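You operate a simulated robot arm through the tools that you are given. There is no shell and no other tool.

Carry out the task below with a simulated robot arm. There is one attempt and no reset: what you move stays moved.

JOB
Pour the sieved glaze from the bowl into the bucket.
Fine: free the clamp and slide the bucket out, push the shaker frame back; afterwards bowl, frame and bucket go back and the clamp is tight. Where these are worked on the way, their far stop is far enough and under half their travel is too little: shaker frame.

It is judged by the outcome, as a careful person would: the job done as asked, and still so three seconds after it is handed in. It fails if anything else is knocked over, pushed out of place, dropped, spilled or broken.

ROBOT AND FRAMES
A 7-joint arm with a two-finger parallel gripper, fixed in place. Base frame: the origin is on the floor under the middle of its stand, x ahead of it, y to its left, z up; the work surface is at about z = 0.78. Readings come in m, degrees, newtons and seconds.
It reaches about 1.479 m from its shoulder. Its first joint turns from -166.0 to 166.0 degrees. Payload 4.4 kg.
Tool frame: the origin (TCP) lies between the finger pads and is the grasp point; the fingertips stand 0.023 m ahead of it; z points along the fingers, y is the line along which they close. Largest opening 0.094 m; finger width 0.038, thickness 0.01; the body of the gripper, 0.054 by 0.096 m, starts 0.039 m behind the TCP.
Orientation is that of the tool frame in the base frame, as a unit quaternion [x, y, z, w]. With the fingers straight down and closing along the base's y, the tool's x points along the base's -x, its y along +y and its z along -z.

CONTROLS
- The arm moves only by the tool apply_moves. Its argument "targets" is a list of rows, each an object of numbers (a shift or turn left out is 0, a gripper value left out holds the last): "grip": the opening, from 0 (shut) to 1 (fully open); "x", "y", "z": the shift along the tool's x, y, z in m; "rx", "ry", "rz": the turn, a rotation vector about the tool's x, y, z in degrees. In form: [{"grip": .., "x": .., "y": .., "z": .., "rx": .., "ry": .., "rz": ..}, ...]. A call has 1 to 20 rows; each row shifts and turns the commanded pose from where the row before left it, along the tool's axes as they then stand. A row lasts 0.2 s, in which the tool goes at most 0.05 m and 8.6 degrees; a call with a longer step from one row to the next is refused whole, and so is a gripper value outside its range. Where a pose cannot be reached the arm comes as near as it can. A force on the tool above 40 N (or 10 N above the force at the start of the call, whichever is more), or a blocked arm, ends the call early, and 0.2 s more pass. Each finger travels about 0.072 m/s and halts on what it meets, pressing with about 35 N; the grip force reading is that of the motor and also rises with nothing between the fingers. The clock runs only during rows and for 0.2 s after the last one: add rows that do not move to give the fingers time. The reply holds the time, the measured pose of the TCP, the force on the tool along the base axes, the opening and the grip force, in the units named above and with some noise, with the torque about the TCP (base axes, N m) and any sound that the robot's microphone picked up.
- Cameras (640 x 400 px; columns grow to the right, rows downward): "scene" is fixed at [0.3989, -0.5005, 1.574]; the picture's right is [0.93, -0.37, 0.00], its down [-0.16, -0.41, -0.90] and it looks along [0.33, 0.84, -0.44] (base axes); focal length 337 px, centre (320, 200). "wrist" rides on the gripper at [0.086, 0.016, -0.074] in the tool frame; the picture's right is [-0.18, 0.98, 0.00], its down [-0.58, -0.11, -0.81] and it looks along [-0.79, -0.15, 0.59] (tool axes); focal length 243 px, centre (320, 200). There is no depth. A picture from a camera that has moved, and an enlarged one, comes with that camera's place and axes in the base frame and with its lens.
- capture(camera): a new picture of that camera. No time passes.
- close_up(camera, box): a new picture of the part [left, top, right, bottom] of that camera's present view, enlarged. No time passes.
- hand_in(): hands the job in; it is judged then, once.

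Places have to be worked out from the pictures, the camera data and where the tool is seen. Open the gripper and draw the arm clear of the work before you hand the job in, unless the task says otherwise.

The tools are called after "Emit:" by a JSON object that holds its "name" and its "arguments". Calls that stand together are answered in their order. apply_moves: Moves the arm, as the interface text tells. Its arguments: {"type":"object","properties":{"targets":{"type":"array","items":{"type":"object","properties":{"grip":{"type":"number"},"x":{"type":"number"},"y":{"type":"number"},"z":{"type":"number"},"rx":{"type":"number"},"ry":{"type":"number"},"rz":{"type":"number"}}}}},"required":["targets"]} The other tools are called the same way: capture (camera) takes a picture; close_up (camera, box) takes an enlarged picture of a part of a camera's view; hand_in () hands the job in.

At the start:

```text
clock: 0.0
tool_pos: [0.6933, 0.2373, 1.3797]
tcp_rot: [0.001, 1.0, 0.0, 0.0]
force: [-0.8, -0.4, -0.3]
moment: [0.0, 0.02, 0.04]
width: 0.0939
gripper_force: 0.1
```

scene: 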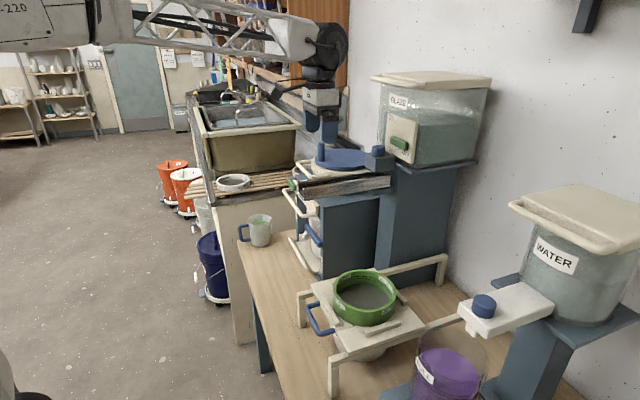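
wrist: 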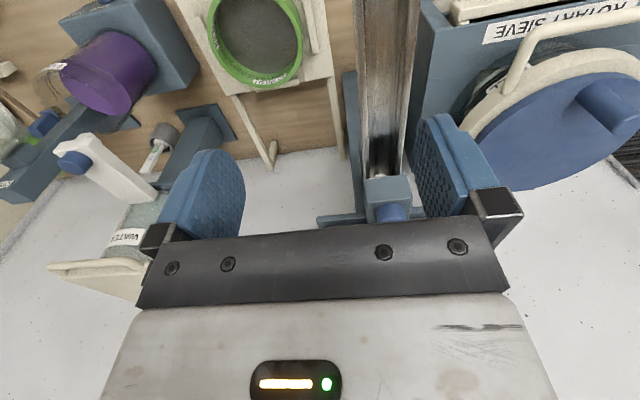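

I'll start by looking closely at the scene to identify the bowl, bucket, clamp and shaker frame.

Emit:
{"name": "close_up", "arguments": {"camera": "scene", "box": [220, 130, 440, 290]}}

Emit:
{"name": "close_up", "arguments": {"camera": "scene", "box": [280, 240, 520, 400]}}

Emit:
{"name": "close_up", "arguments": {"camera": "scene", "box": [360, 60, 640, 260]}}

Emit:
{"name": "close_up", "arguments": {"camera": "wrist", "box": [0, 0, 640, 240]}}

```text
2.50 times, centred on (330, 210) of scene
camera zoom: at [0.3989, -0.5005, 1.574], right [0.93, -0.37, 0.0], down [-0.16, -0.41, -0.9], along [0.33, 0.84, -0.44], focal length 842 px, centre (295, 175)
```

zoom: 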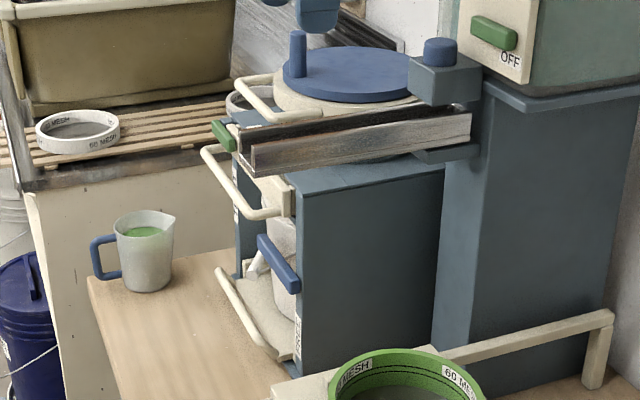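

```text
2.50 times, centred on (400, 320) of scene
camera zoom: at [0.3989, -0.5005, 1.574], right [0.93, -0.37, 0.0], down [-0.16, -0.41, -0.9], along [0.33, 0.84, -0.44], focal length 842 px, centre (120, -100)
```

zoom: 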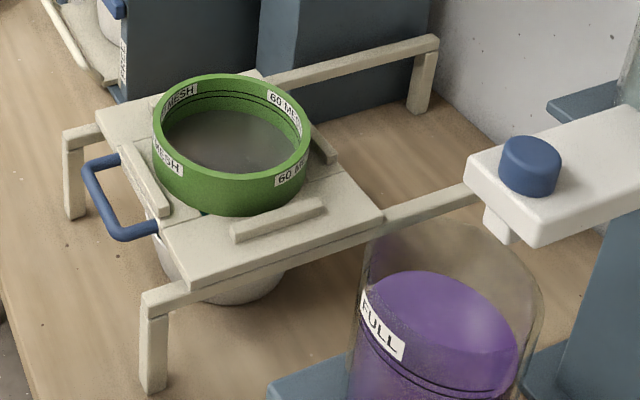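

```text
2.00 times, centred on (500, 160) of scene
camera zoom: at [0.3989, -0.5005, 1.574], right [0.93, -0.37, 0.0], down [-0.16, -0.41, -0.9], along [0.33, 0.84, -0.44], focal length 674 px, centre (-40, 280)
```

zoom: 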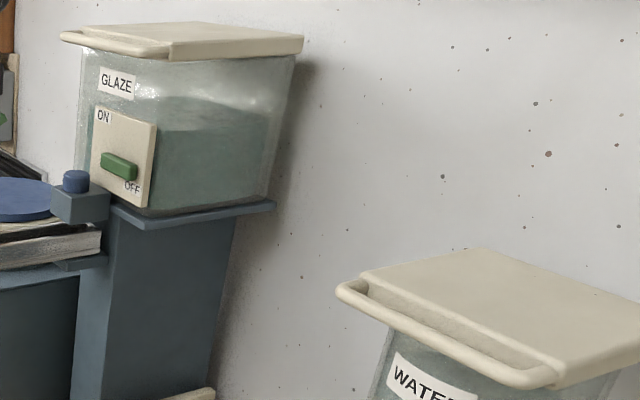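

```text
1.00 times, centred on (320, 120) of wrist (not enlarged: the box is as wide or as high as the picture)
camera zoom: at [0.6053, 0.2542, 1.4532], right [0.18, 0.98, 0.0], down [0.58, -0.11, 0.81], along [0.79, -0.15, -0.59], focal length 243 px, centre (320, 280)
```

zoom: 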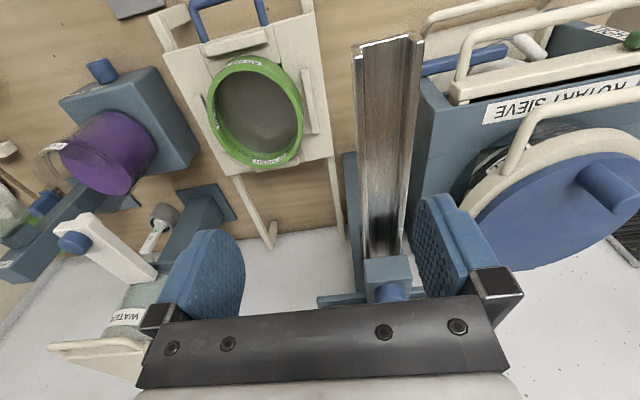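

The wall is along +x; the shaker frame (cream plate with green sieve) is near x≈0.74,y≈0.06, and the blue cabinet is to its left. I'll draw the arm back toward the base to look at the fronts with the wrist camera.

Emit:
{"name": "apply_moves", "arguments": {"targets": [{"x": 0.05}, {"x": 0.05}, {"x": 0.05}, {"x": 0.05}, {"x": 0.05}, {"x": 0.05}]}}

Emit:
{"name": "capture", "arguments": {"camera": "wrist"}}

Emit:
{"name": "capture", "arguments": {"camera": "scene"}}

```text
clock: 1.4
tool_pos: [0.3938, 0.2387, 1.3773]
tcp_rot: [0.001, 1.0, 0.001, -0.001]
force: [0.9, 0.0, -0.8]
moment: [-0.04, 0.06, -0.01]
width: 0.0942
gripper_force: 0.0
```

```text
taken
camera wrist: at [0.3054, 0.255, 1.4522], right [0.18, 0.98, 0.0], down [0.58, -0.11, 0.81], along [0.79, -0.15, -0.59], focal length 243 px, centre (320, 200)
```

wrist: 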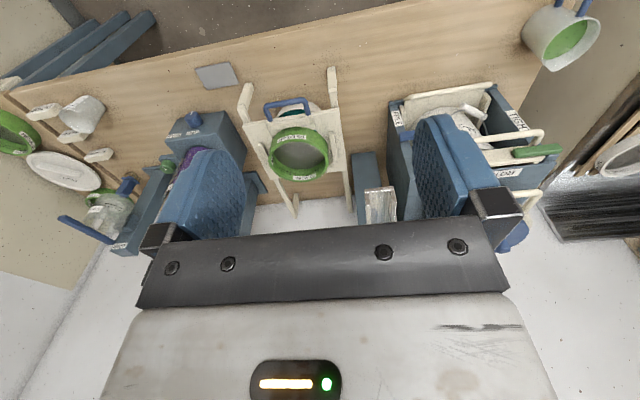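

```text
taken
```

scene: 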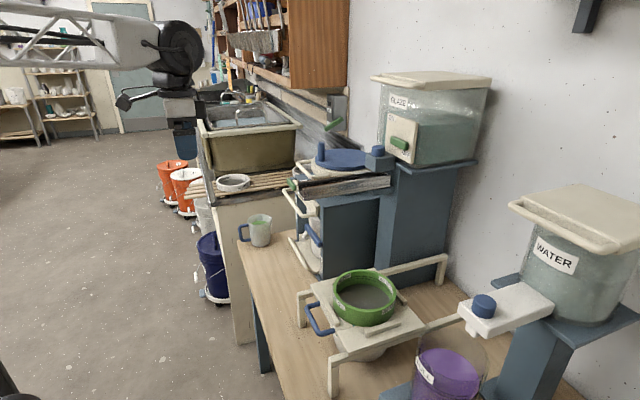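

Zooming in on the parts seen in this wider wrist view (the image is upside-down: top is nearer to the robot).

Emit:
{"name": "close_up", "arguments": {"camera": "wrist", "box": [370, 70, 570, 195]}}

Emit:
{"name": "close_up", "arguments": {"camera": "wrist", "box": [220, 60, 380, 220]}}

Emit:
{"name": "close_up", "arguments": {"camera": "wrist", "box": [0, 60, 260, 260]}}

Emit:
{"name": "close_up", "arguments": {"camera": "scene", "box": [270, 120, 430, 290]}}

```text
3.20 times, centred on (470, 132) of wrist
camera zoom: at [0.3054, 0.255, 1.4522], right [0.18, 0.98, 0.0], down [0.58, -0.11, 0.81], along [0.79, -0.15, -0.59], focal length 776 px, centre (-160, 416)
```

zoom: 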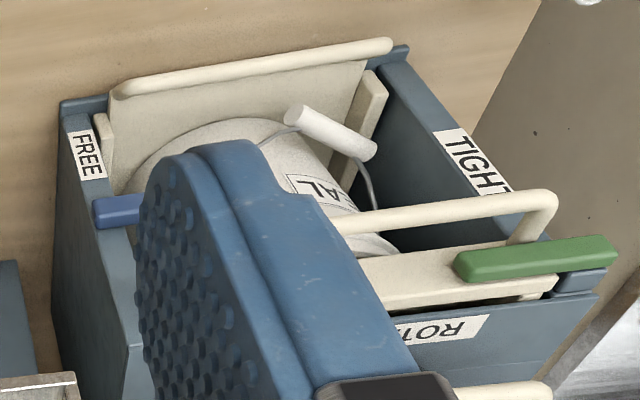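

```text
2.50 times, centred on (300, 140) of wrist
camera zoom: at [0.3054, 0.255, 1.4522], right [0.18, 0.98, 0.0], down [0.58, -0.11, 0.81], along [0.79, -0.15, -0.59], focal length 606 px, centre (370, 350)
```

zoom: 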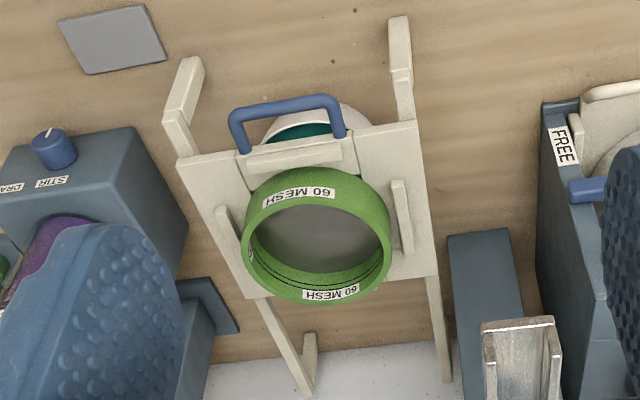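

```text
2.00 times, centred on (130, 160) of wrist
camera zoom: at [0.3054, 0.255, 1.4522], right [0.18, 0.98, 0.0], down [0.58, -0.11, 0.81], along [0.79, -0.15, -0.59], focal length 485 px, centre (700, 280)
```

zoom: 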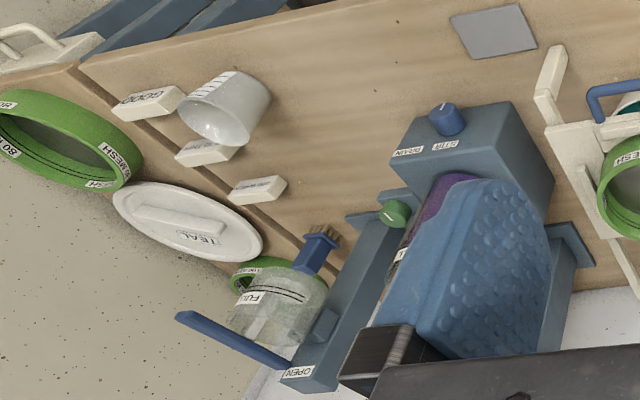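

```text
2.35 times, centred on (350, 205) of scene
camera zoom: at [0.3989, -0.5005, 1.574], right [0.93, -0.37, 0.0], down [-0.16, -0.41, -0.9], along [0.33, 0.84, -0.44], focal length 793 px, centre (249, 188)
```

zoom: 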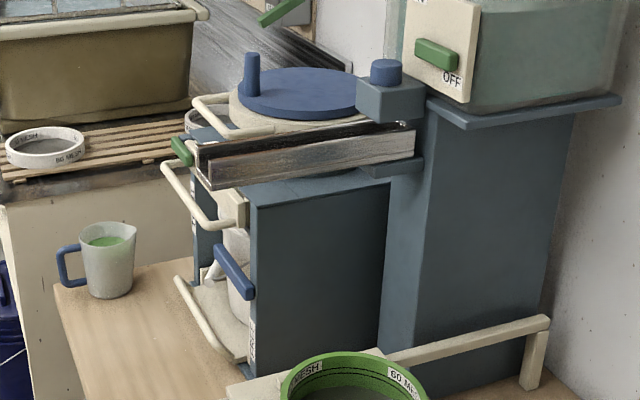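

The cabinet ("ROTARY SIEVE") holds a white bucket on a sled with a blue clamp lever between labels FREE and TIGHT; its front is at about x≈0.72, y≈0.37–0.65. I'll move in front of it, lower, to look closer.

Emit:
{"name": "apply_moves", "arguments": {"targets": [{"y": 0.035, "z": 0.035}, {"y": 0.035, "z": 0.035}, {"y": 0.035, "z": 0.035}, {"y": 0.035, "z": 0.035}, {"y": 0.035, "z": 0.035}, {"y": 0.035, "z": 0.035}]}}

Emit:
{"name": "capture", "arguments": {"camera": "wrist"}}

Emit:
{"name": "capture", "arguments": {"camera": "scene"}}

```text
clock: 2.8
tool_pos: [0.3966, 0.4494, 1.1695]
tcp_rot: [0.0, 1.0, 0.001, 0.001]
force: [0.4, -0.3, 0.3]
moment: [0.02, 0.01, -0.01]
width: 0.0941
gripper_force: 0.1
```

```text
taken
camera wrist: at [0.3074, 0.4662, 1.2433], right [0.18, 0.98, 0.0], down [0.58, -0.11, 0.81], along [0.79, -0.15, -0.59], focal length 243 px, centre (320, 200)
```

wrist: 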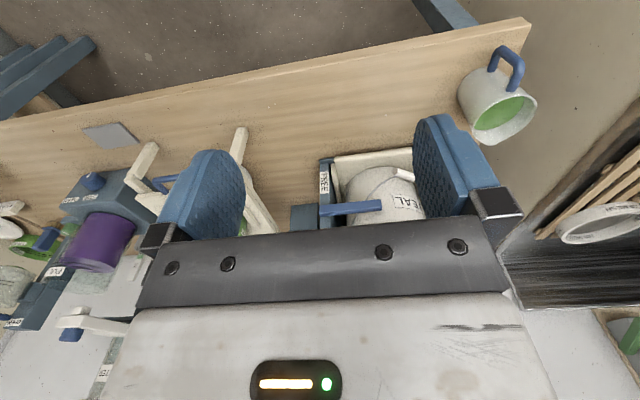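

```text
taken
```

scene: 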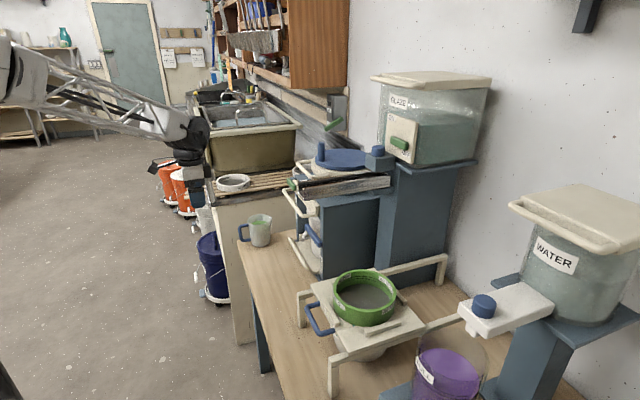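

Emit:
{"name": "close_up", "arguments": {"camera": "wrist", "box": [270, 130, 450, 240]}}

Emit:
{"name": "close_up", "arguments": {"camera": "scene", "box": [280, 140, 400, 290]}}

```text
3.56 times, centred on (360, 185) of wrist
camera zoom: at [0.3074, 0.4662, 1.2433], right [0.18, 0.98, 0.0], down [0.58, -0.11, 0.81], along [0.79, -0.15, -0.59], focal length 863 px, centre (178, 253)
```

zoom: 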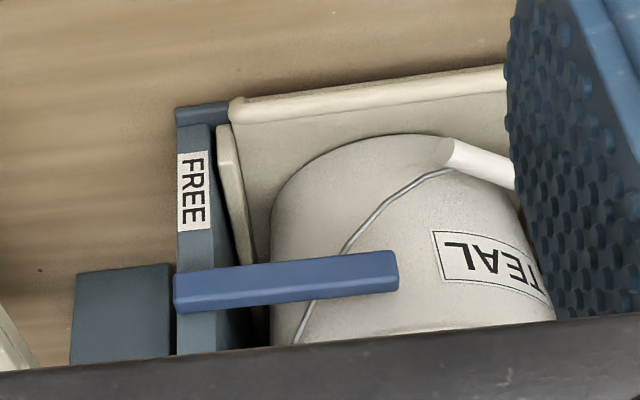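

```text
2.67 times, centred on (340, 215) of scene
camera zoom: at [0.3989, -0.5005, 1.574], right [0.93, -0.37, 0.0], down [-0.16, -0.41, -0.9], along [0.33, 0.84, -0.44], focal length 898 px, centre (267, 160)
```

zoom: 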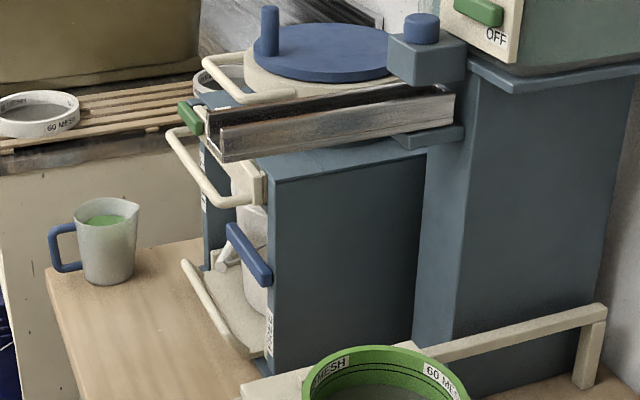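

The clamp lever is a blue bar pivoted on the right wall at about (0.745, 0.39, 0.945), pointing at TIGHT now; FREE is straight down (label at z≈0.857). I'll lower and tilt up the tool for a more frontal look at the sled, bar and bucket.

Emit:
{"name": "apply_moves", "arguments": {"targets": [{"z": 0.05}, {"z": 0.05}, {"z": 0.05}, {"ry": -7.5}, {"ry": -7.5}, {"ry": -7.5}, {"ry": -7.5}]}}

Emit:
{"name": "capture", "arguments": {"camera": "wrist"}}

Emit:
{"name": "capture", "arguments": {"camera": "scene"}}

```text
clock: 4.4
tool_pos: [0.3938, 0.4477, 1.0178]
tcp_rot: [0.0, 0.966, 0.001, 0.26]
force: [0.1, 0.7, -0.2]
moment: [0.0, -0.03, -0.01]
width: 0.0942
gripper_force: 0.0
```

```text
taken
camera wrist: at [0.2804, 0.4652, 1.04], right [0.16, 0.98, 0.09], down [0.1, -0.11, 0.99], along [0.98, -0.15, -0.11], focal length 243 px, centre (320, 200)
```

wrist: 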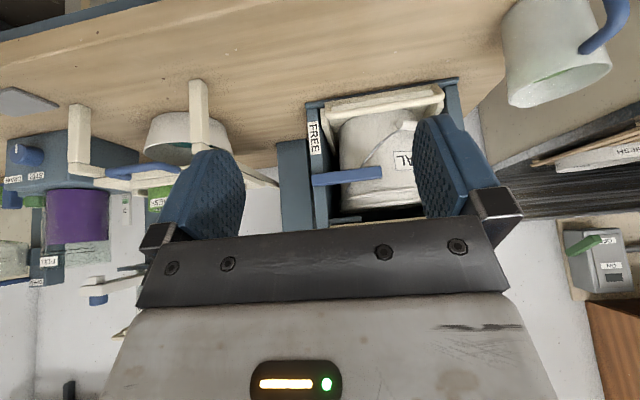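

```text
taken
```

scene: 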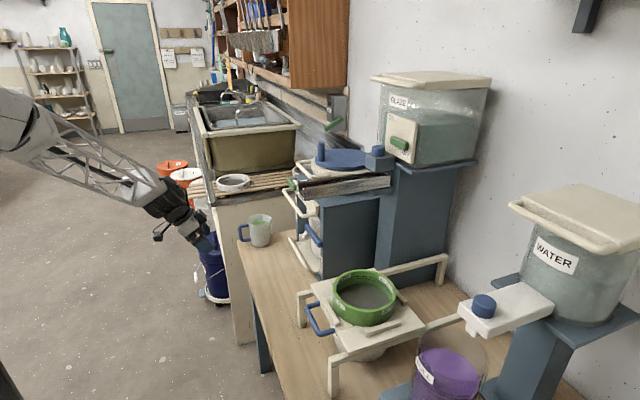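

Emit:
{"name": "close_up", "arguments": {"camera": "wrist", "box": [270, 60, 490, 230]}}

Emit:
{"name": "close_up", "arguments": {"camera": "wrist", "box": [50, 60, 290, 230]}}

```text
2.35 times, centred on (380, 145) of wrist
camera zoom: at [0.2804, 0.4652, 1.04], right [0.16, 0.98, 0.09], down [0.1, -0.11, 0.99], along [0.98, -0.15, -0.11], focal length 571 px, centre (179, 329)
```

zoom: 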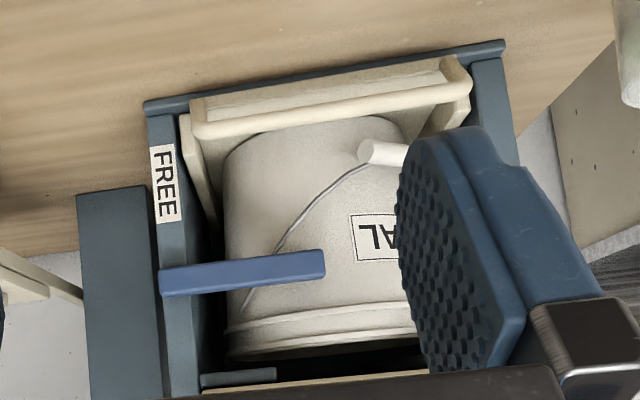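

```text
2.35 times, centred on (170, 145) of wrist
camera zoom: at [0.2804, 0.4652, 1.04], right [0.16, 0.98, 0.09], down [0.1, -0.11, 0.99], along [0.98, -0.15, -0.11], focal length 571 px, centre (673, 329)
```

zoom: 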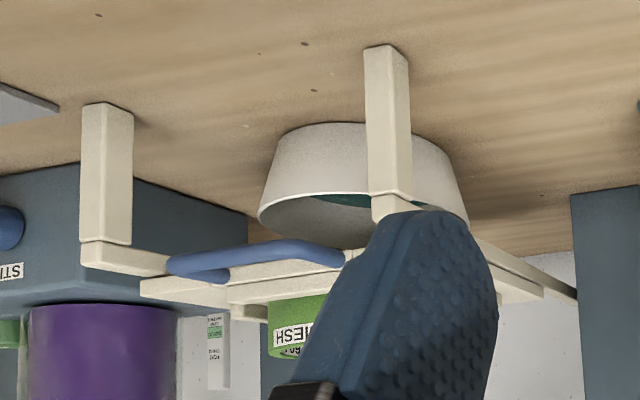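

The sled's U-handle bar is at about (0.715, 0.43–0.63, 0.828), and the lever top is near z≈0.957 with a cream drawer handle above (z≈1.04). I'll turn the tool horizontal with closed fingers and go to a spot in front of the lever.

Emit:
{"name": "apply_moves", "arguments": {"targets": [{"grip": 0, "ry": -7.5}, {"ry": -7.5}, {"ry": -7.5}, {"ry": -7.5}, {"ry": -7.5}, {"ry": -7.5}, {"ry": -7.5}, {"ry": -7.5}, {"x": 0.014, "y": 0.007, "z": 0.045}, {"x": 0.014, "y": 0.008, "z": 0.045}, {"z": 0.05}, {"z": 0.05}]}}

Emit:
{"name": "capture", "arguments": {"camera": "scene"}}

Emit:
{"name": "capture", "arguments": {"camera": "wrist"}}

```text
clock: 7.0
tool_pos: [0.585, 0.4638, 0.9905]
tcp_rot: [-0.001, 0.708, 0.001, 0.707]
force: [0.5, -1.1, 0.2]
moment: [0.01, -0.01, -0.02]
width: 0.0
gripper_force: 35.2
```

```text
taken
```

scene: 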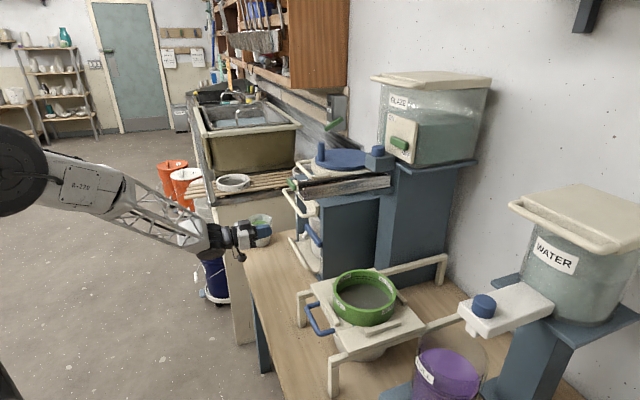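

```text
taken
camera wrist: at [0.5088, 0.4804, 0.9045], right [0.0, 0.98, 0.18], down [-0.81, -0.11, 0.58], along [0.59, -0.15, 0.79], focal length 243 px, centre (320, 200)
```

wrist: 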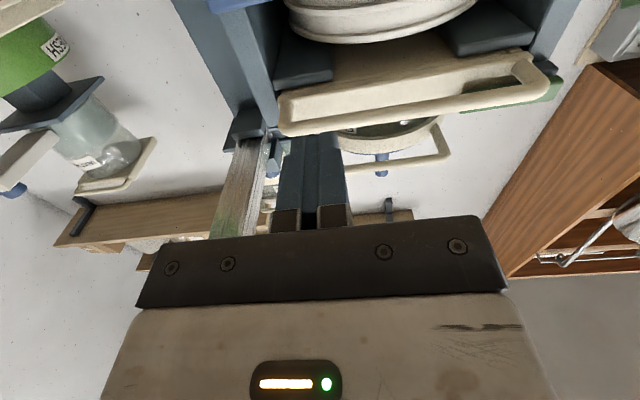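

The middle drawer handle is near (0.69, 0.42–0.63, 1.04), so the gripper at z≈0.985 fits below it. I'll advance until the closed fingertips are just above the lever, then check.

Emit:
{"name": "apply_moves", "arguments": {"targets": [{"x": 0.005, "z": 0.045}, {"z": 0.05}, {"z": 0.045}]}}

Emit:
{"name": "close_up", "arguments": {"camera": "scene", "box": [220, 160, 400, 290]}}

Emit:
{"name": "capture", "arguments": {"camera": "wrist"}}

```text
clock: 7.8
tool_pos: [0.7267, 0.4636, 0.9859]
tcp_rot: [0.0, 0.707, 0.001, 0.707]
force: [0.2, 0.8, -0.3]
moment: [0.03, 0.0, 0.03]
width: 0.0001
gripper_force: 35.5
```

```text
3.08 times, centred on (310, 225) of scene
camera zoom: at [0.3989, -0.5005, 1.574], right [0.93, -0.37, 0.0], down [-0.16, -0.41, -0.9], along [0.33, 0.84, -0.44], focal length 1037 px, centre (351, 123)
```

zoom: 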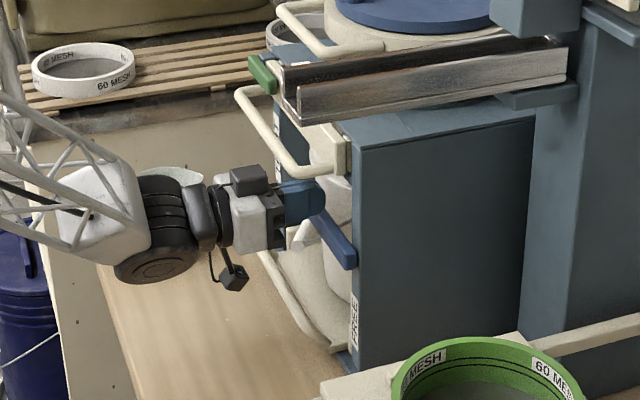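

```text
taken
camera wrist: at [0.6505, 0.4797, 0.8984], right [0.0, 0.98, 0.18], down [-0.81, -0.11, 0.58], along [0.59, -0.15, 0.79], focal length 243 px, centre (320, 200)
```

wrist: 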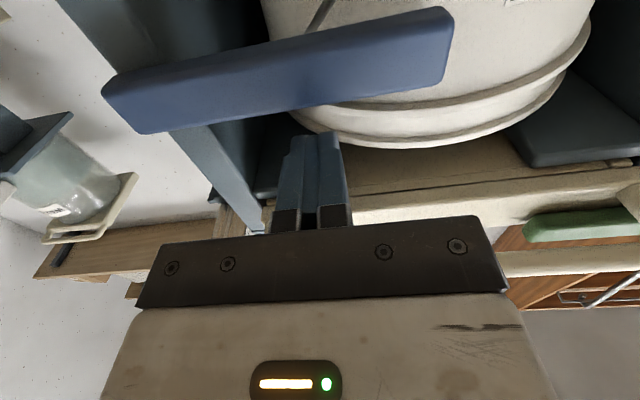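

The fingertips are over the lever with about 1 cm overlap. I'll advance 1 cm more and press down ~4 cm, then check that the lever swings down.

Emit:
{"name": "apply_moves", "arguments": {"targets": [{"x": 0.008, "z": 0.01}, {"x": 0.01, "y": 0.005}, {"x": 0.01, "y": 0.001}, {"x": 0.01}, {"x": 0.01}]}}

Emit:
{"name": "close_up", "arguments": {"camera": "scene", "box": [220, 160, 400, 290]}}

Emit:
{"name": "capture", "arguments": {"camera": "wrist"}}

```text
clock: 9.0
tool_pos: [0.7358, 0.4676, 0.9365]
tcp_rot: [0.0, 0.707, 0.0, 0.707]
force: [0.1, 0.2, -0.4]
moment: [0.02, -0.06, 0.01]
width: 0.0
gripper_force: 35.3
```

```text
3.08 times, centred on (310, 225) of scene
camera zoom: at [0.3989, -0.5005, 1.574], right [0.93, -0.37, 0.0], down [-0.16, -0.41, -0.9], along [0.33, 0.84, -0.44], focal length 1037 px, centre (351, 123)
```

zoom: 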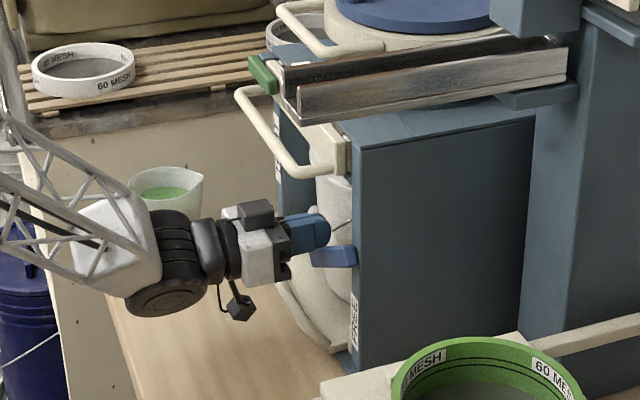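

```text
taken
camera wrist: at [0.6586, 0.4856, 0.8497], right [0.0, 0.98, 0.18], down [-0.81, -0.11, 0.58], along [0.59, -0.15, 0.79], focal length 243 px, centre (320, 200)
```

wrist: 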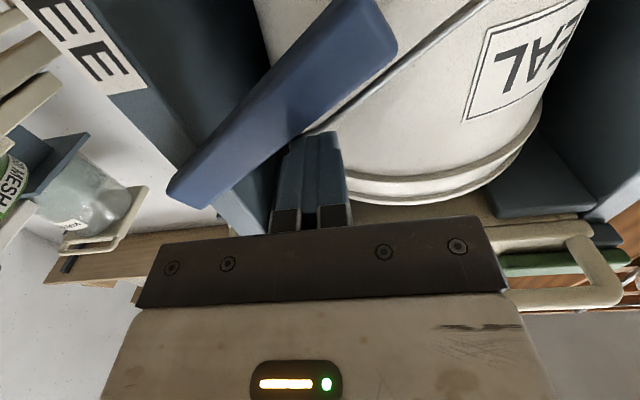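

The lever swings down easily. I continue along the arc, tilting the tool down a bit to keep the wrist camera off the table.

Emit:
{"name": "apply_moves", "arguments": {"targets": [{"ry": 8}, {"x": 0.0099, "y": -0.003, "z": 0.0014, "ry": 8}, {"x": 0.0096, "y": -0.005, "z": 0.0028, "ry": 8}, {"x": 0.0082, "y": -0.007, "z": 0.0037}, {"x": 0.0073, "y": -0.01, "z": 0.0033}, {"x": 0.0046, "y": -0.01, "z": 0.002}, {"x": 0.0027, "y": -0.01, "z": 0.0012}, {"y": -0.009}, {"y": -0.004}]}}

Emit:
{"name": "close_up", "arguments": {"camera": "scene", "box": [220, 160, 400, 290]}}

Emit:
{"name": "capture", "arguments": {"camera": "wrist"}}

```text
clock: 11.0
tool_pos: [0.7327, 0.4141, 0.8937]
tcp_rot: [-0.003, 0.839, 0.002, 0.544]
force: [4.6, 13.7, -3.1]
moment: [-0.1, 0.11, 0.42]
width: 0.0
gripper_force: 34.8
stopped in row 9: the force on the tool passed its limit at 55 N (the readings are from after the stop); the commanded pose is now the measured one
```

```text
3.08 times, centred on (310, 225) of scene
camera zoom: at [0.3989, -0.5005, 1.574], right [0.93, -0.37, 0.0], down [-0.16, -0.41, -0.9], along [0.33, 0.84, -0.44], focal length 1037 px, centre (351, 123)
```

zoom: 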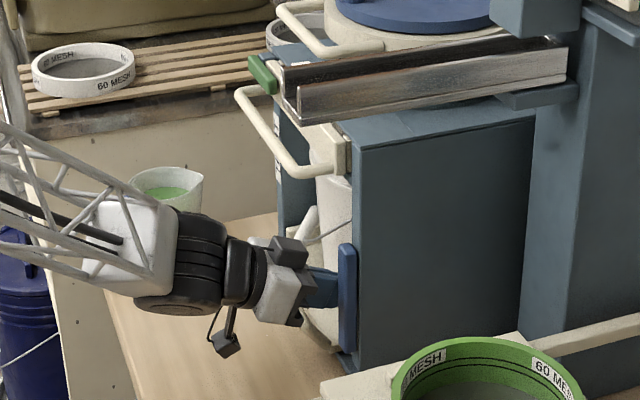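

```text
taken
camera wrist: at [0.6278, 0.4302, 0.8439], right [0.07, 0.98, 0.17], down [-0.5, -0.11, 0.86], along [0.86, -0.14, 0.48], focal length 243 px, centre (320, 200)
```

wrist: 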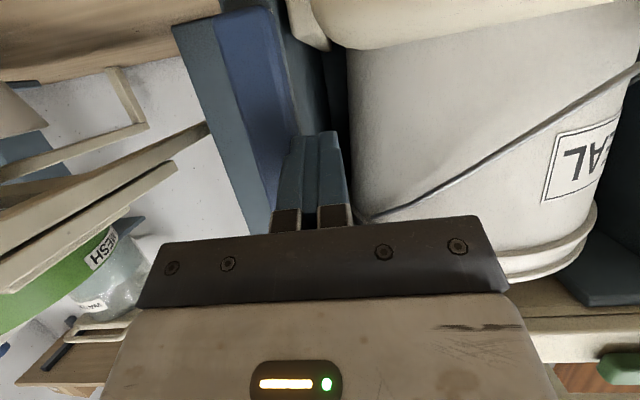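

The lever now hangs straight down against its stop, at FREE. I back off and look at the sled bar from above-front.

Emit:
{"name": "apply_moves", "arguments": {"targets": [{"y": 0.012}, {"x": 0.0203, "z": -0.0457}, {"x": 0.0203, "z": -0.0457}, {"x": 0.0203, "z": -0.0457}, {"x": 0.0203, "z": -0.0457}, {"x": -0.0457, "z": -0.0203}, {"x": -0.0457, "z": -0.0203}, {"ry": 7.5}, {"ry": 7.5}, {"ry": 7.5}, {"ry": 7.5}, {"ry": 7.5}, {"y": 0.04}]}}

Emit:
{"name": "capture", "arguments": {"camera": "wrist"}}

Emit:
{"name": "close_up", "arguments": {"camera": "scene", "box": [220, 160, 400, 290]}}

```text
clock: 13.8
tool_pos: [0.5307, 0.4639, 0.9933]
tcp_rot: [-0.002, 0.969, 0.0, 0.245]
force: [0.3, 0.1, 0.2]
moment: [-0.02, 0.01, -0.01]
width: 0.0001
gripper_force: 35.0
```

```text
taken
camera wrist: at [0.4179, 0.4797, 1.0184], right [0.16, 0.98, 0.09], down [0.13, -0.11, 0.99], along [0.98, -0.14, -0.14], focal length 243 px, centre (320, 200)
```

wrist: 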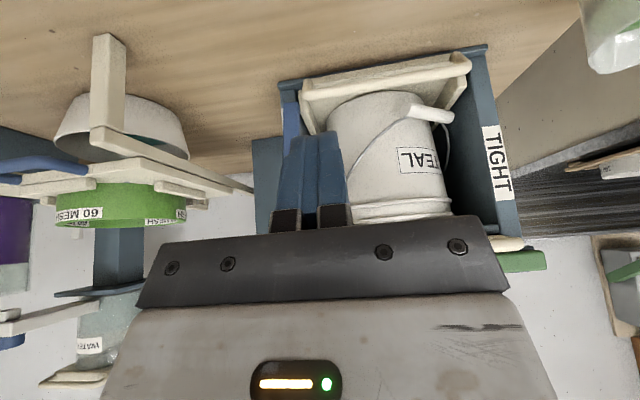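

```text
3.08 times, centred on (310, 225) of scene
camera zoom: at [0.3989, -0.5005, 1.574], right [0.93, -0.37, 0.0], down [-0.16, -0.41, -0.9], along [0.33, 0.84, -0.44], focal length 1037 px, centre (351, 123)
```

zoom: 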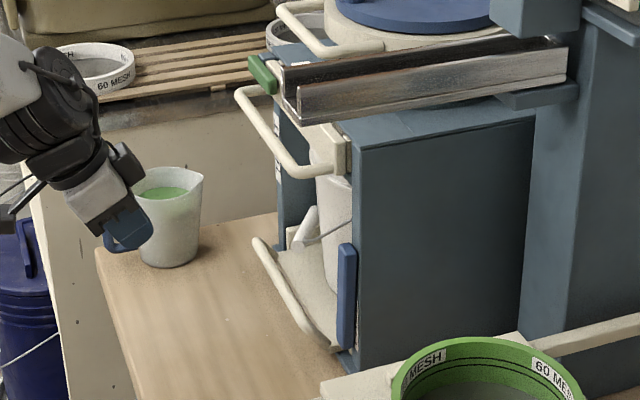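

Emit:
{"name": "close_up", "arguments": {"camera": "wrist", "box": [270, 40, 510, 200]}}

Emit:
{"name": "close_up", "arguments": {"camera": "scene", "box": [280, 210, 340, 275]}}

```text
2.50 times, centred on (390, 120) of wrist
camera zoom: at [0.4179, 0.4797, 1.0184], right [0.16, 0.98, 0.09], down [0.13, -0.11, 0.99], along [0.98, -0.14, -0.14], focal length 606 px, centre (145, 400)
```

zoom: 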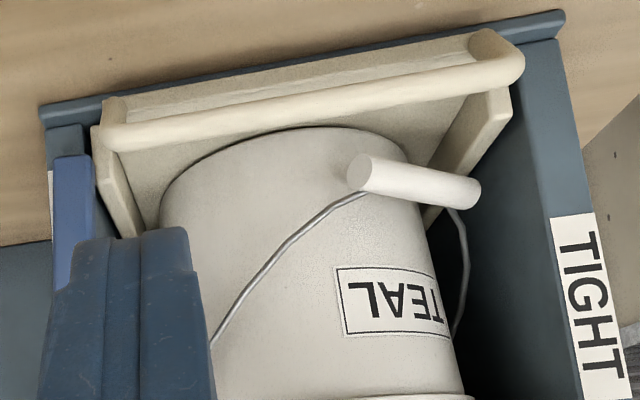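

```text
6.15 times, centred on (310, 242) of scene
camera zoom: at [0.3989, -0.5005, 1.574], right [0.93, -0.37, 0.0], down [-0.16, -0.41, -0.9], along [0.33, 0.84, -0.44], focal length 2073 px, centre (382, -62)
```

zoom: 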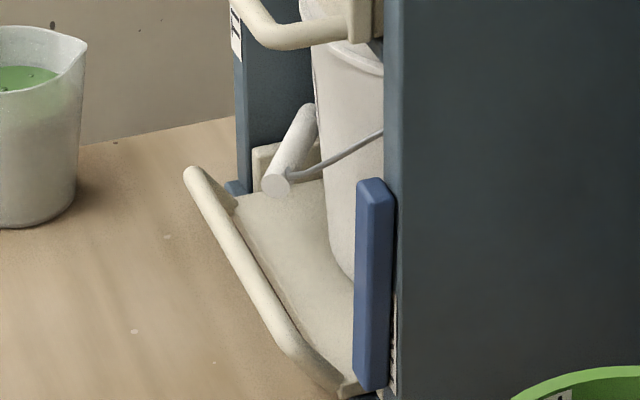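

The sled bar is at about (0.71, 0.43–0.625, 0.833) with open space behind it above the tray floor. I'll bring the closed fingers, tilted 50° below horizontal, behind the bar at y≈0.465.

Emit:
{"name": "apply_moves", "arguments": {"targets": [{"ry": -5.8}, {"ry": -5.8}, {"x": -0.0172, "z": 0.0387}, {"x": -0.0172, "z": 0.0387}, {"x": -0.0172, "z": 0.0387}, {"x": -0.0172, "z": 0.0387}]}}

Emit:
{"name": "close_up", "arguments": {"camera": "scene", "box": [250, 180, 370, 280]}}

Emit:
{"name": "capture", "arguments": {"camera": "wrist"}}

```text
clock: 15.2
tool_pos: [0.6864, 0.466, 0.9193]
tcp_rot: [-0.003, 0.939, 0.002, 0.343]
force: [0.1, -0.6, 0.5]
moment: [0.01, 0.04, 0.01]
width: 0.0001
gripper_force: 35.6
```

```text
4.00 times, centred on (310, 230) of scene
camera zoom: at [0.3989, -0.5005, 1.574], right [0.93, -0.37, 0.0], down [-0.16, -0.41, -0.9], along [0.33, 0.84, -0.44], focal length 1348 px, centre (360, 80)
```

zoom: 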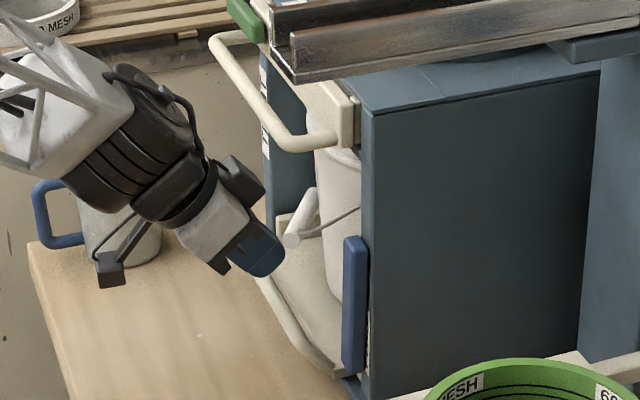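

```text
taken
camera wrist: at [0.5706, 0.4817, 0.921], right [0.14, 0.98, 0.12], down [-0.07, -0.11, 0.99], along [0.99, -0.14, 0.06], focal length 243 px, centre (320, 200)
```

wrist: 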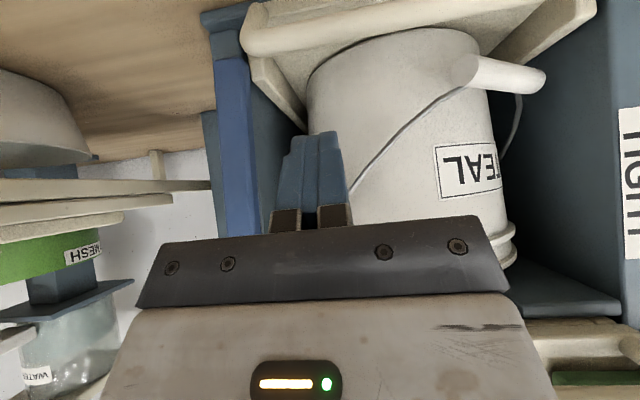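

Emit:
{"name": "apply_moves", "arguments": {"targets": [{"z": 0.025}, {"z": 0.025}, {"z": 0.025}, {"z": 0.02}]}}

Emit:
{"name": "close_up", "arguments": {"camera": "scene", "box": [250, 180, 370, 280]}}

Emit:
{"name": "capture", "arguments": {"camera": "wrist"}}

```text
clock: 16.2
tool_pos: [0.7468, 0.4649, 0.846]
tcp_rot: [-0.003, 0.939, 0.002, 0.343]
force: [-0.9, -0.3, 0.7]
moment: [-0.03, 0.02, -0.01]
width: 0.0001
gripper_force: 34.9
```

```text
4.00 times, centred on (310, 230) of scene
camera zoom: at [0.3989, -0.5005, 1.574], right [0.93, -0.37, 0.0], down [-0.16, -0.41, -0.9], along [0.33, 0.84, -0.44], focal length 1348 px, centre (360, 80)
```

zoom: 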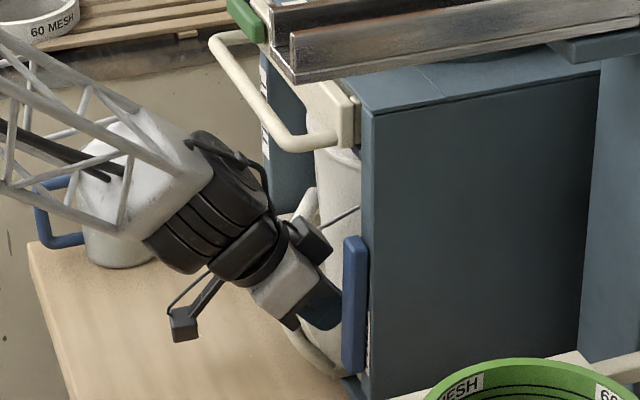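

```text
taken
camera wrist: at [0.6311, 0.4814, 0.8473], right [0.14, 0.98, 0.12], down [-0.07, -0.11, 0.99], along [0.99, -0.14, 0.06], focal length 243 px, centre (320, 200)
```

wrist: 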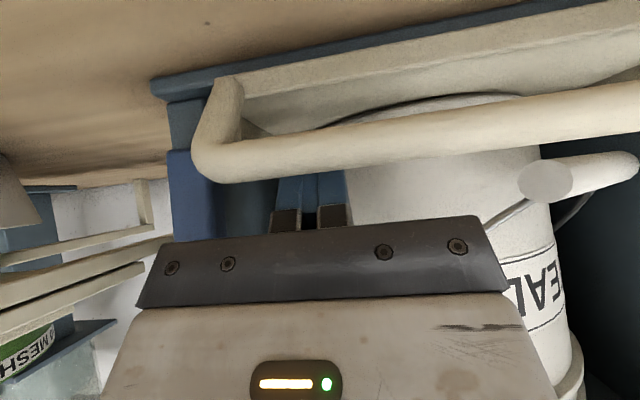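

Fingers are behind the bar. Now I pull straight toward the robot gently.

Emit:
{"name": "apply_moves", "arguments": {"targets": [{"x": 0.0077, "z": -0.0064}, {"x": 0.0077, "z": -0.0064}, {"x": 0.0077, "z": -0.0064}, {"x": 0.0077, "z": -0.0064}, {"x": 0.0077, "z": -0.0064}]}}

Emit:
{"name": "capture", "arguments": {"camera": "wrist"}}

Emit:
{"name": "close_up", "arguments": {"camera": "scene", "box": [220, 160, 400, 290]}}

```text
clock: 16.9
tool_pos: [0.7316, 0.4648, 0.8518]
tcp_rot: [-0.001, 0.938, 0.002, 0.346]
force: [4.3, 0.2, 0.2]
moment: [-0.01, -0.03, -0.02]
width: 0.0
gripper_force: 35.2
stopped in row 3: the force on the tool passed its limit at 82 N (the readings are from after the stop); the commanded pose is now the measured one
```

```text
taken
camera wrist: at [0.6152, 0.4817, 0.8534], right [0.14, 0.98, 0.12], down [-0.08, -0.11, 0.99], along [0.99, -0.15, 0.06], focal length 243 px, centre (320, 200)
```

wrist: 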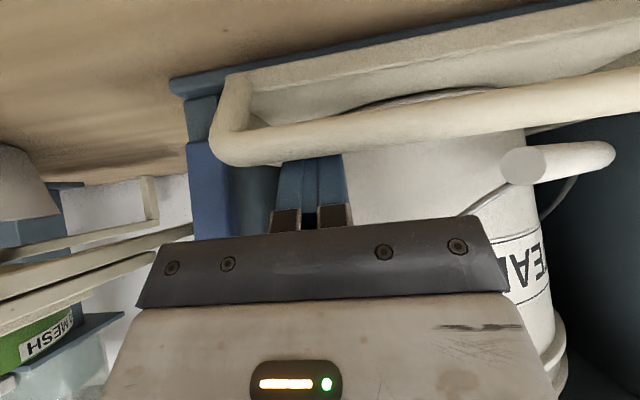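

```text
3.08 times, centred on (310, 225) of scene
camera zoom: at [0.3989, -0.5005, 1.574], right [0.93, -0.37, 0.0], down [-0.16, -0.41, -0.9], along [0.33, 0.84, -0.44], focal length 1037 px, centre (351, 123)
```

zoom: 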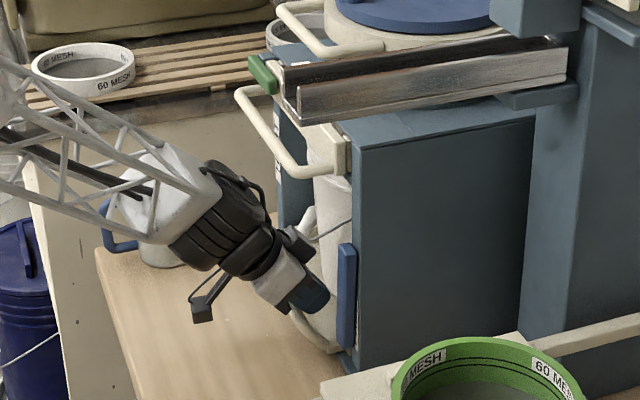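

The first contact with the bar was abrupt and tripped the force limit. I'll pull again in smaller steps to see whether the sled gives.

Emit:
{"name": "apply_moves", "arguments": {"targets": [{"x": 0.0015, "z": -0.0013}, {"x": 0.0023, "z": -0.0019}, {"x": 0.0023, "z": -0.0019}, {"x": 0.0023, "z": -0.0019}, {"x": 0.0031, "z": -0.0026}, {"x": 0.0031, "z": -0.0026}]}}

Emit:
{"name": "capture", "arguments": {"camera": "wrist"}}

```text
clock: 17.5
tool_pos: [0.7295, 0.4647, 0.8553]
tcp_rot: [0.0, 0.938, 0.003, 0.347]
force: [0.2, 0.3, 0.4]
moment: [-0.01, -0.02, 0.0]
width: 0.0001
gripper_force: 34.8
stopped in row 3: the force on the tool passed its limit at 41 N (the readings are from after the stop); the commanded pose is now the measured one
```

```text
taken
camera wrist: at [0.6124, 0.4819, 0.8561], right [0.14, 0.98, 0.13], down [-0.09, -0.12, 0.99], along [0.99, -0.15, 0.07], focal length 243 px, centre (320, 200)
```

wrist: 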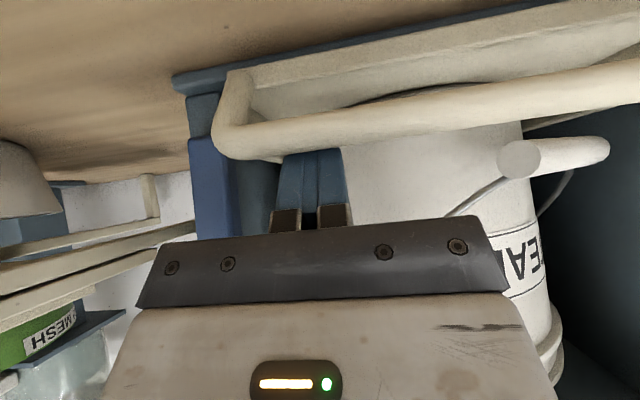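

The finger rides up on the bar and the sled hasn't moved. Let me check the lever and the contact more closely.

Emit:
{"name": "close_up", "arguments": {"camera": "scene", "box": [280, 200, 350, 280]}}

Emit:
{"name": "close_up", "arguments": {"camera": "wrist", "box": [150, 50, 400, 240]}}

```text
5.00 times, centred on (315, 240) of scene
camera zoom: at [0.3989, -0.5005, 1.574], right [0.93, -0.37, 0.0], down [-0.16, -0.41, -0.9], along [0.33, 0.84, -0.44], focal length 1684 px, centre (345, 0)
```

zoom: 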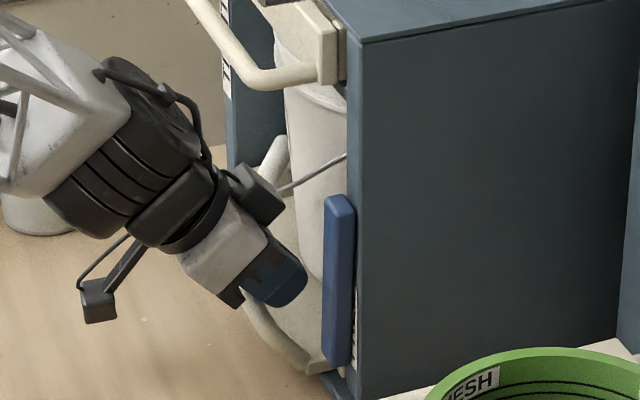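

```text
2.11 times, centred on (275, 145) of wrist
camera zoom: at [0.6124, 0.4819, 0.8561], right [0.14, 0.98, 0.13], down [-0.09, -0.12, 0.99], along [0.99, -0.15, 0.07], focal length 511 px, centre (415, 316)
```

zoom: 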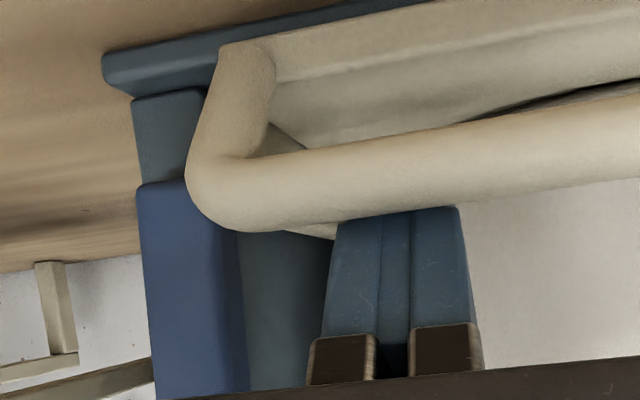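

The lever looks ~3° short of vertical; my earlier push was probably stopped by the fingertip meeting the cabinet wall rather than by the lever's own stop. I'll retreat, level the tool, and push the lever further toward −y with a shallower reach.

Emit:
{"name": "apply_moves", "arguments": {"targets": [{"x": -0.004, "z": -0.03}, {"z": -0.035}, {"z": -0.035}, {"ry": -7}, {"ry": -7}, {"ry": -7}, {"ry": -7}, {"ry": -7}]}}

Emit:
{"name": "capture", "arguments": {"camera": "wrist"}}

Emit:
{"name": "close_up", "arguments": {"camera": "scene", "box": [250, 180, 370, 280]}}

```text
clock: 19.3
tool_pos: [0.6667, 0.464, 0.9335]
tcp_rot: [0.0, 0.789, 0.005, 0.615]
force: [-0.2, -0.2, 0.4]
moment: [0.0, -0.02, -0.03]
width: 0.0
gripper_force: 34.8
```

```text
taken
camera wrist: at [0.5707, 0.4817, 0.8689], right [0.04, 0.98, 0.19], down [-0.64, -0.12, 0.76], along [0.77, -0.15, 0.62], focal length 243 px, centre (320, 200)
```

wrist: 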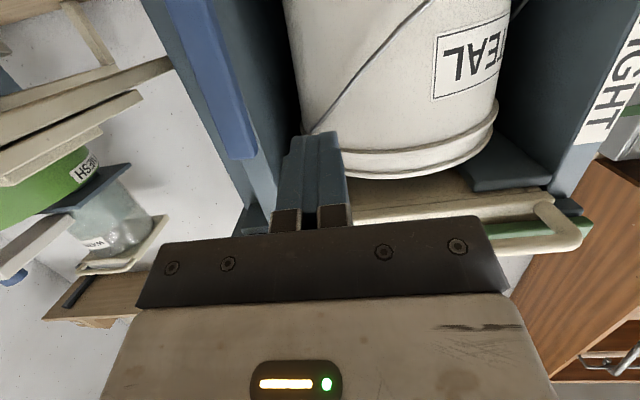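

```text
4.00 times, centred on (310, 230) of scene
camera zoom: at [0.3989, -0.5005, 1.574], right [0.93, -0.37, 0.0], down [-0.16, -0.41, -0.9], along [0.33, 0.84, -0.44], focal length 1348 px, centre (360, 80)
```

zoom: 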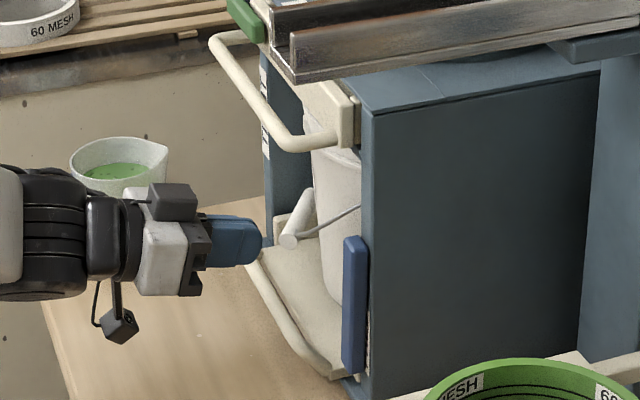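

The vertical-line check shows the lever about 4–5° short of straight down. I move to its +y side with a shallower reach and press it toward −y in small steps.

Emit:
{"name": "apply_moves", "arguments": {"targets": [{"x": 0.0166, "y": -0.012, "z": 0.0337}, {"x": 0.0166, "y": -0.012, "z": 0.0337}, {"y": -0.01}, {"y": -0.006}, {"y": -0.003}, {"y": -0.003}, {"y": -0.003}, {"y": -0.003}, {"y": -0.003}]}}

Emit:
{"name": "capture", "arguments": {"camera": "wrist"}}

Emit:
{"name": "close_up", "arguments": {"camera": "scene", "box": [250, 180, 370, 280]}}

```text
clock: 21.3
tool_pos: [0.7242, 0.4128, 0.8854]
tcp_rot: [-0.002, 0.79, 0.005, 0.613]
force: [6.4, 22.1, -4.7]
moment: [-0.28, 0.17, 0.53]
width: 0.0
gripper_force: 34.7
stopped in row 9: the force on the tool passed its limit at 46 N (the readings are from after the stop); the commanded pose is now the measured one
```

```text
taken
camera wrist: at [0.6277, 0.4293, 0.8196], right [0.04, 0.98, 0.18], down [-0.64, -0.12, 0.76], along [0.77, -0.15, 0.62], focal length 243 px, centre (320, 200)
```

wrist: 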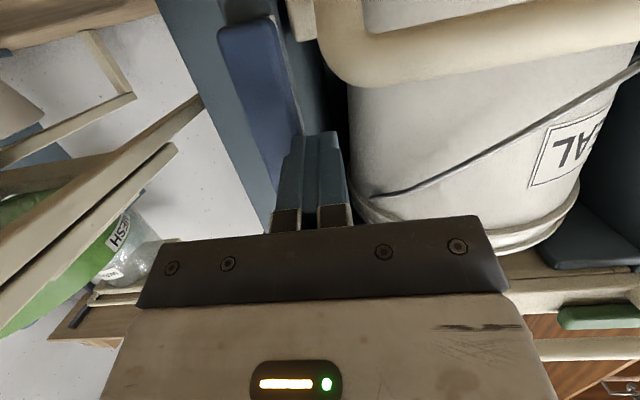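

```text
4.00 times, centred on (310, 230) of scene
camera zoom: at [0.3989, -0.5005, 1.574], right [0.93, -0.37, 0.0], down [-0.16, -0.41, -0.9], along [0.33, 0.84, -0.44], focal length 1348 px, centre (360, 80)
```

zoom: 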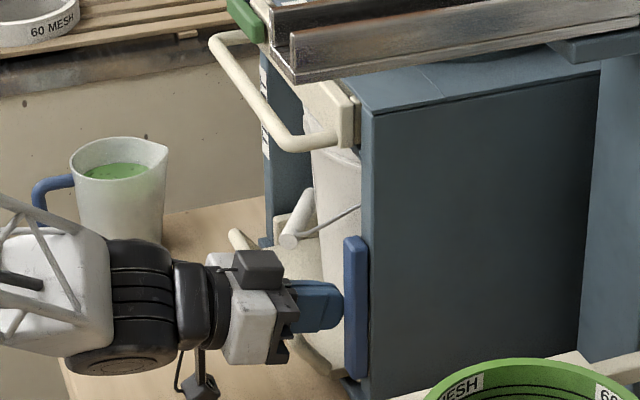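

Emit:
{"name": "apply_moves", "arguments": {"targets": [{"y": 0.01}, {"y": 0.015}, {"x": -0.0121, "z": -0.0485}]}}

Emit:
{"name": "capture", "arguments": {"camera": "wrist"}}

Emit:
{"name": "close_up", "arguments": {"camera": "scene", "box": [280, 200, 350, 280]}}

```text
clock: 22.1
tool_pos: [0.6786, 0.4376, 0.9089]
tcp_rot: [-0.001, 0.79, 0.005, 0.613]
force: [-0.5, 0.1, 0.0]
moment: [0.02, -0.02, -0.03]
width: 0.0
gripper_force: 35.1
```

```text
taken
camera wrist: at [0.5839, 0.4546, 0.8431], right [0.04, 0.98, 0.18], down [-0.64, -0.12, 0.76], along [0.77, -0.15, 0.62], focal length 243 px, centre (320, 200)
```

wrist: 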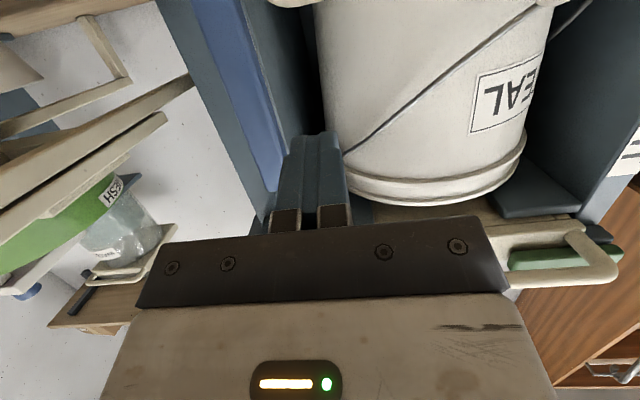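

```text
5.00 times, centred on (315, 240) of scene
camera zoom: at [0.3989, -0.5005, 1.574], right [0.93, -0.37, 0.0], down [-0.16, -0.41, -0.9], along [0.33, 0.84, -0.44], focal length 1684 px, centre (345, 0)
```

zoom: 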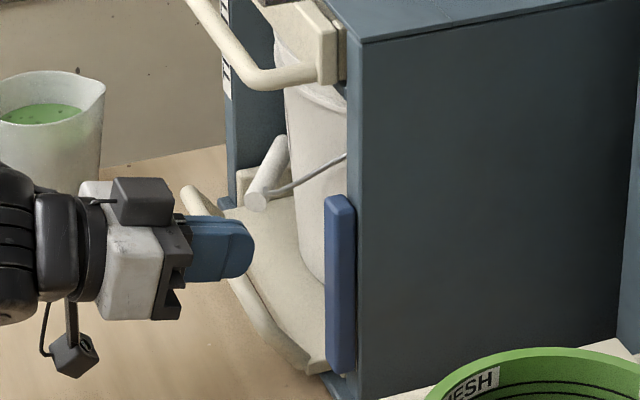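

The lever now hangs fully vertical, covering the FREE label. I return to the hooking pose behind the sled bar.

Emit:
{"name": "apply_moves", "arguments": {"targets": [{"x": -0.0189, "y": 0.027, "z": -0.015}, {"ry": 7.2}, {"ry": 7.2}, {"ry": 7.2}, {"ry": 7.2}, {"ry": 7.2}, {"x": -0.0085, "z": 0.0078}]}}

Emit:
{"name": "capture", "arguments": {"camera": "wrist"}}

```text
clock: 23.7
tool_pos: [0.6803, 0.4642, 0.9305]
tcp_rot: [-0.001, 0.941, 0.003, 0.339]
force: [0.2, 0.7, -1.0]
moment: [0.01, 0.0, 0.0]
width: 0.0
gripper_force: 35.3
```

```text
taken
camera wrist: at [0.5645, 0.4801, 0.933], right [0.13, 0.98, 0.12], down [-0.07, -0.12, 0.99], along [0.99, -0.14, 0.05], focal length 243 px, centre (320, 200)
```

wrist: 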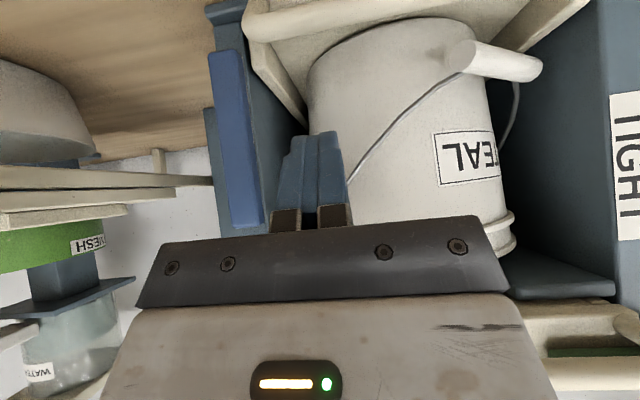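

Emit:
{"name": "apply_moves", "arguments": {"targets": [{"z": 0.03}, {"z": 0.03}, {"z": 0.03}, {"z": 0.018}]}}

Emit:
{"name": "apply_moves", "arguments": {"targets": [{"x": 0.0031, "z": -0.0025}, {"x": 0.0031, "z": -0.0025}, {"x": 0.0023, "z": -0.0019}, {"x": 0.0023, "z": -0.0019}, {"x": 0.0023, "z": -0.0019}, {"x": 0.0023, "z": -0.0019}, {"x": 0.0023, "z": -0.0019}, {"x": 0.0031, "z": -0.0025}, {"x": 0.0031, "z": -0.0025}]}}

Emit:
{"name": "capture", "arguments": {"camera": "wrist"}}

```text
clock: 24.7
tool_pos: [0.7495, 0.466, 0.8494]
tcp_rot: [-0.002, 0.94, 0.005, 0.34]
force: [0.3, -0.3, 0.0]
moment: [0.01, 0.0, -0.01]
width: 0.0001
gripper_force: 35.5
```

```text
clock: 26.7
tool_pos: [0.7182, 0.4644, 0.8467]
tcp_rot: [-0.002, 0.941, 0.003, 0.339]
force: [0.7, 1.3, 1.1]
moment: [0.02, 0.0, 0.01]
width: 0.0002
gripper_force: 35.3
```

```text
taken
camera wrist: at [0.6025, 0.4806, 0.8491], right [0.14, 0.98, 0.12], down [-0.07, -0.12, 0.99], along [0.99, -0.14, 0.05], focal length 243 px, centre (320, 200)
```

wrist: 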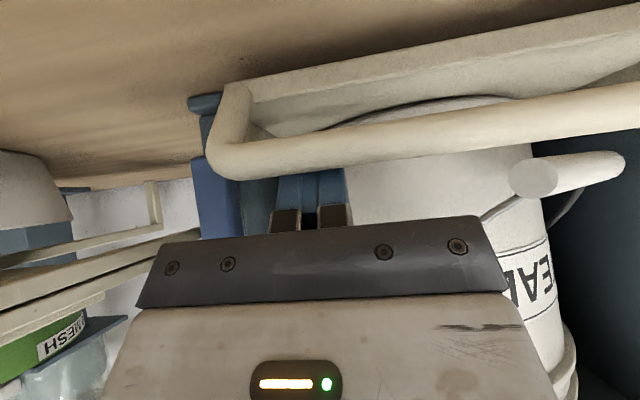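

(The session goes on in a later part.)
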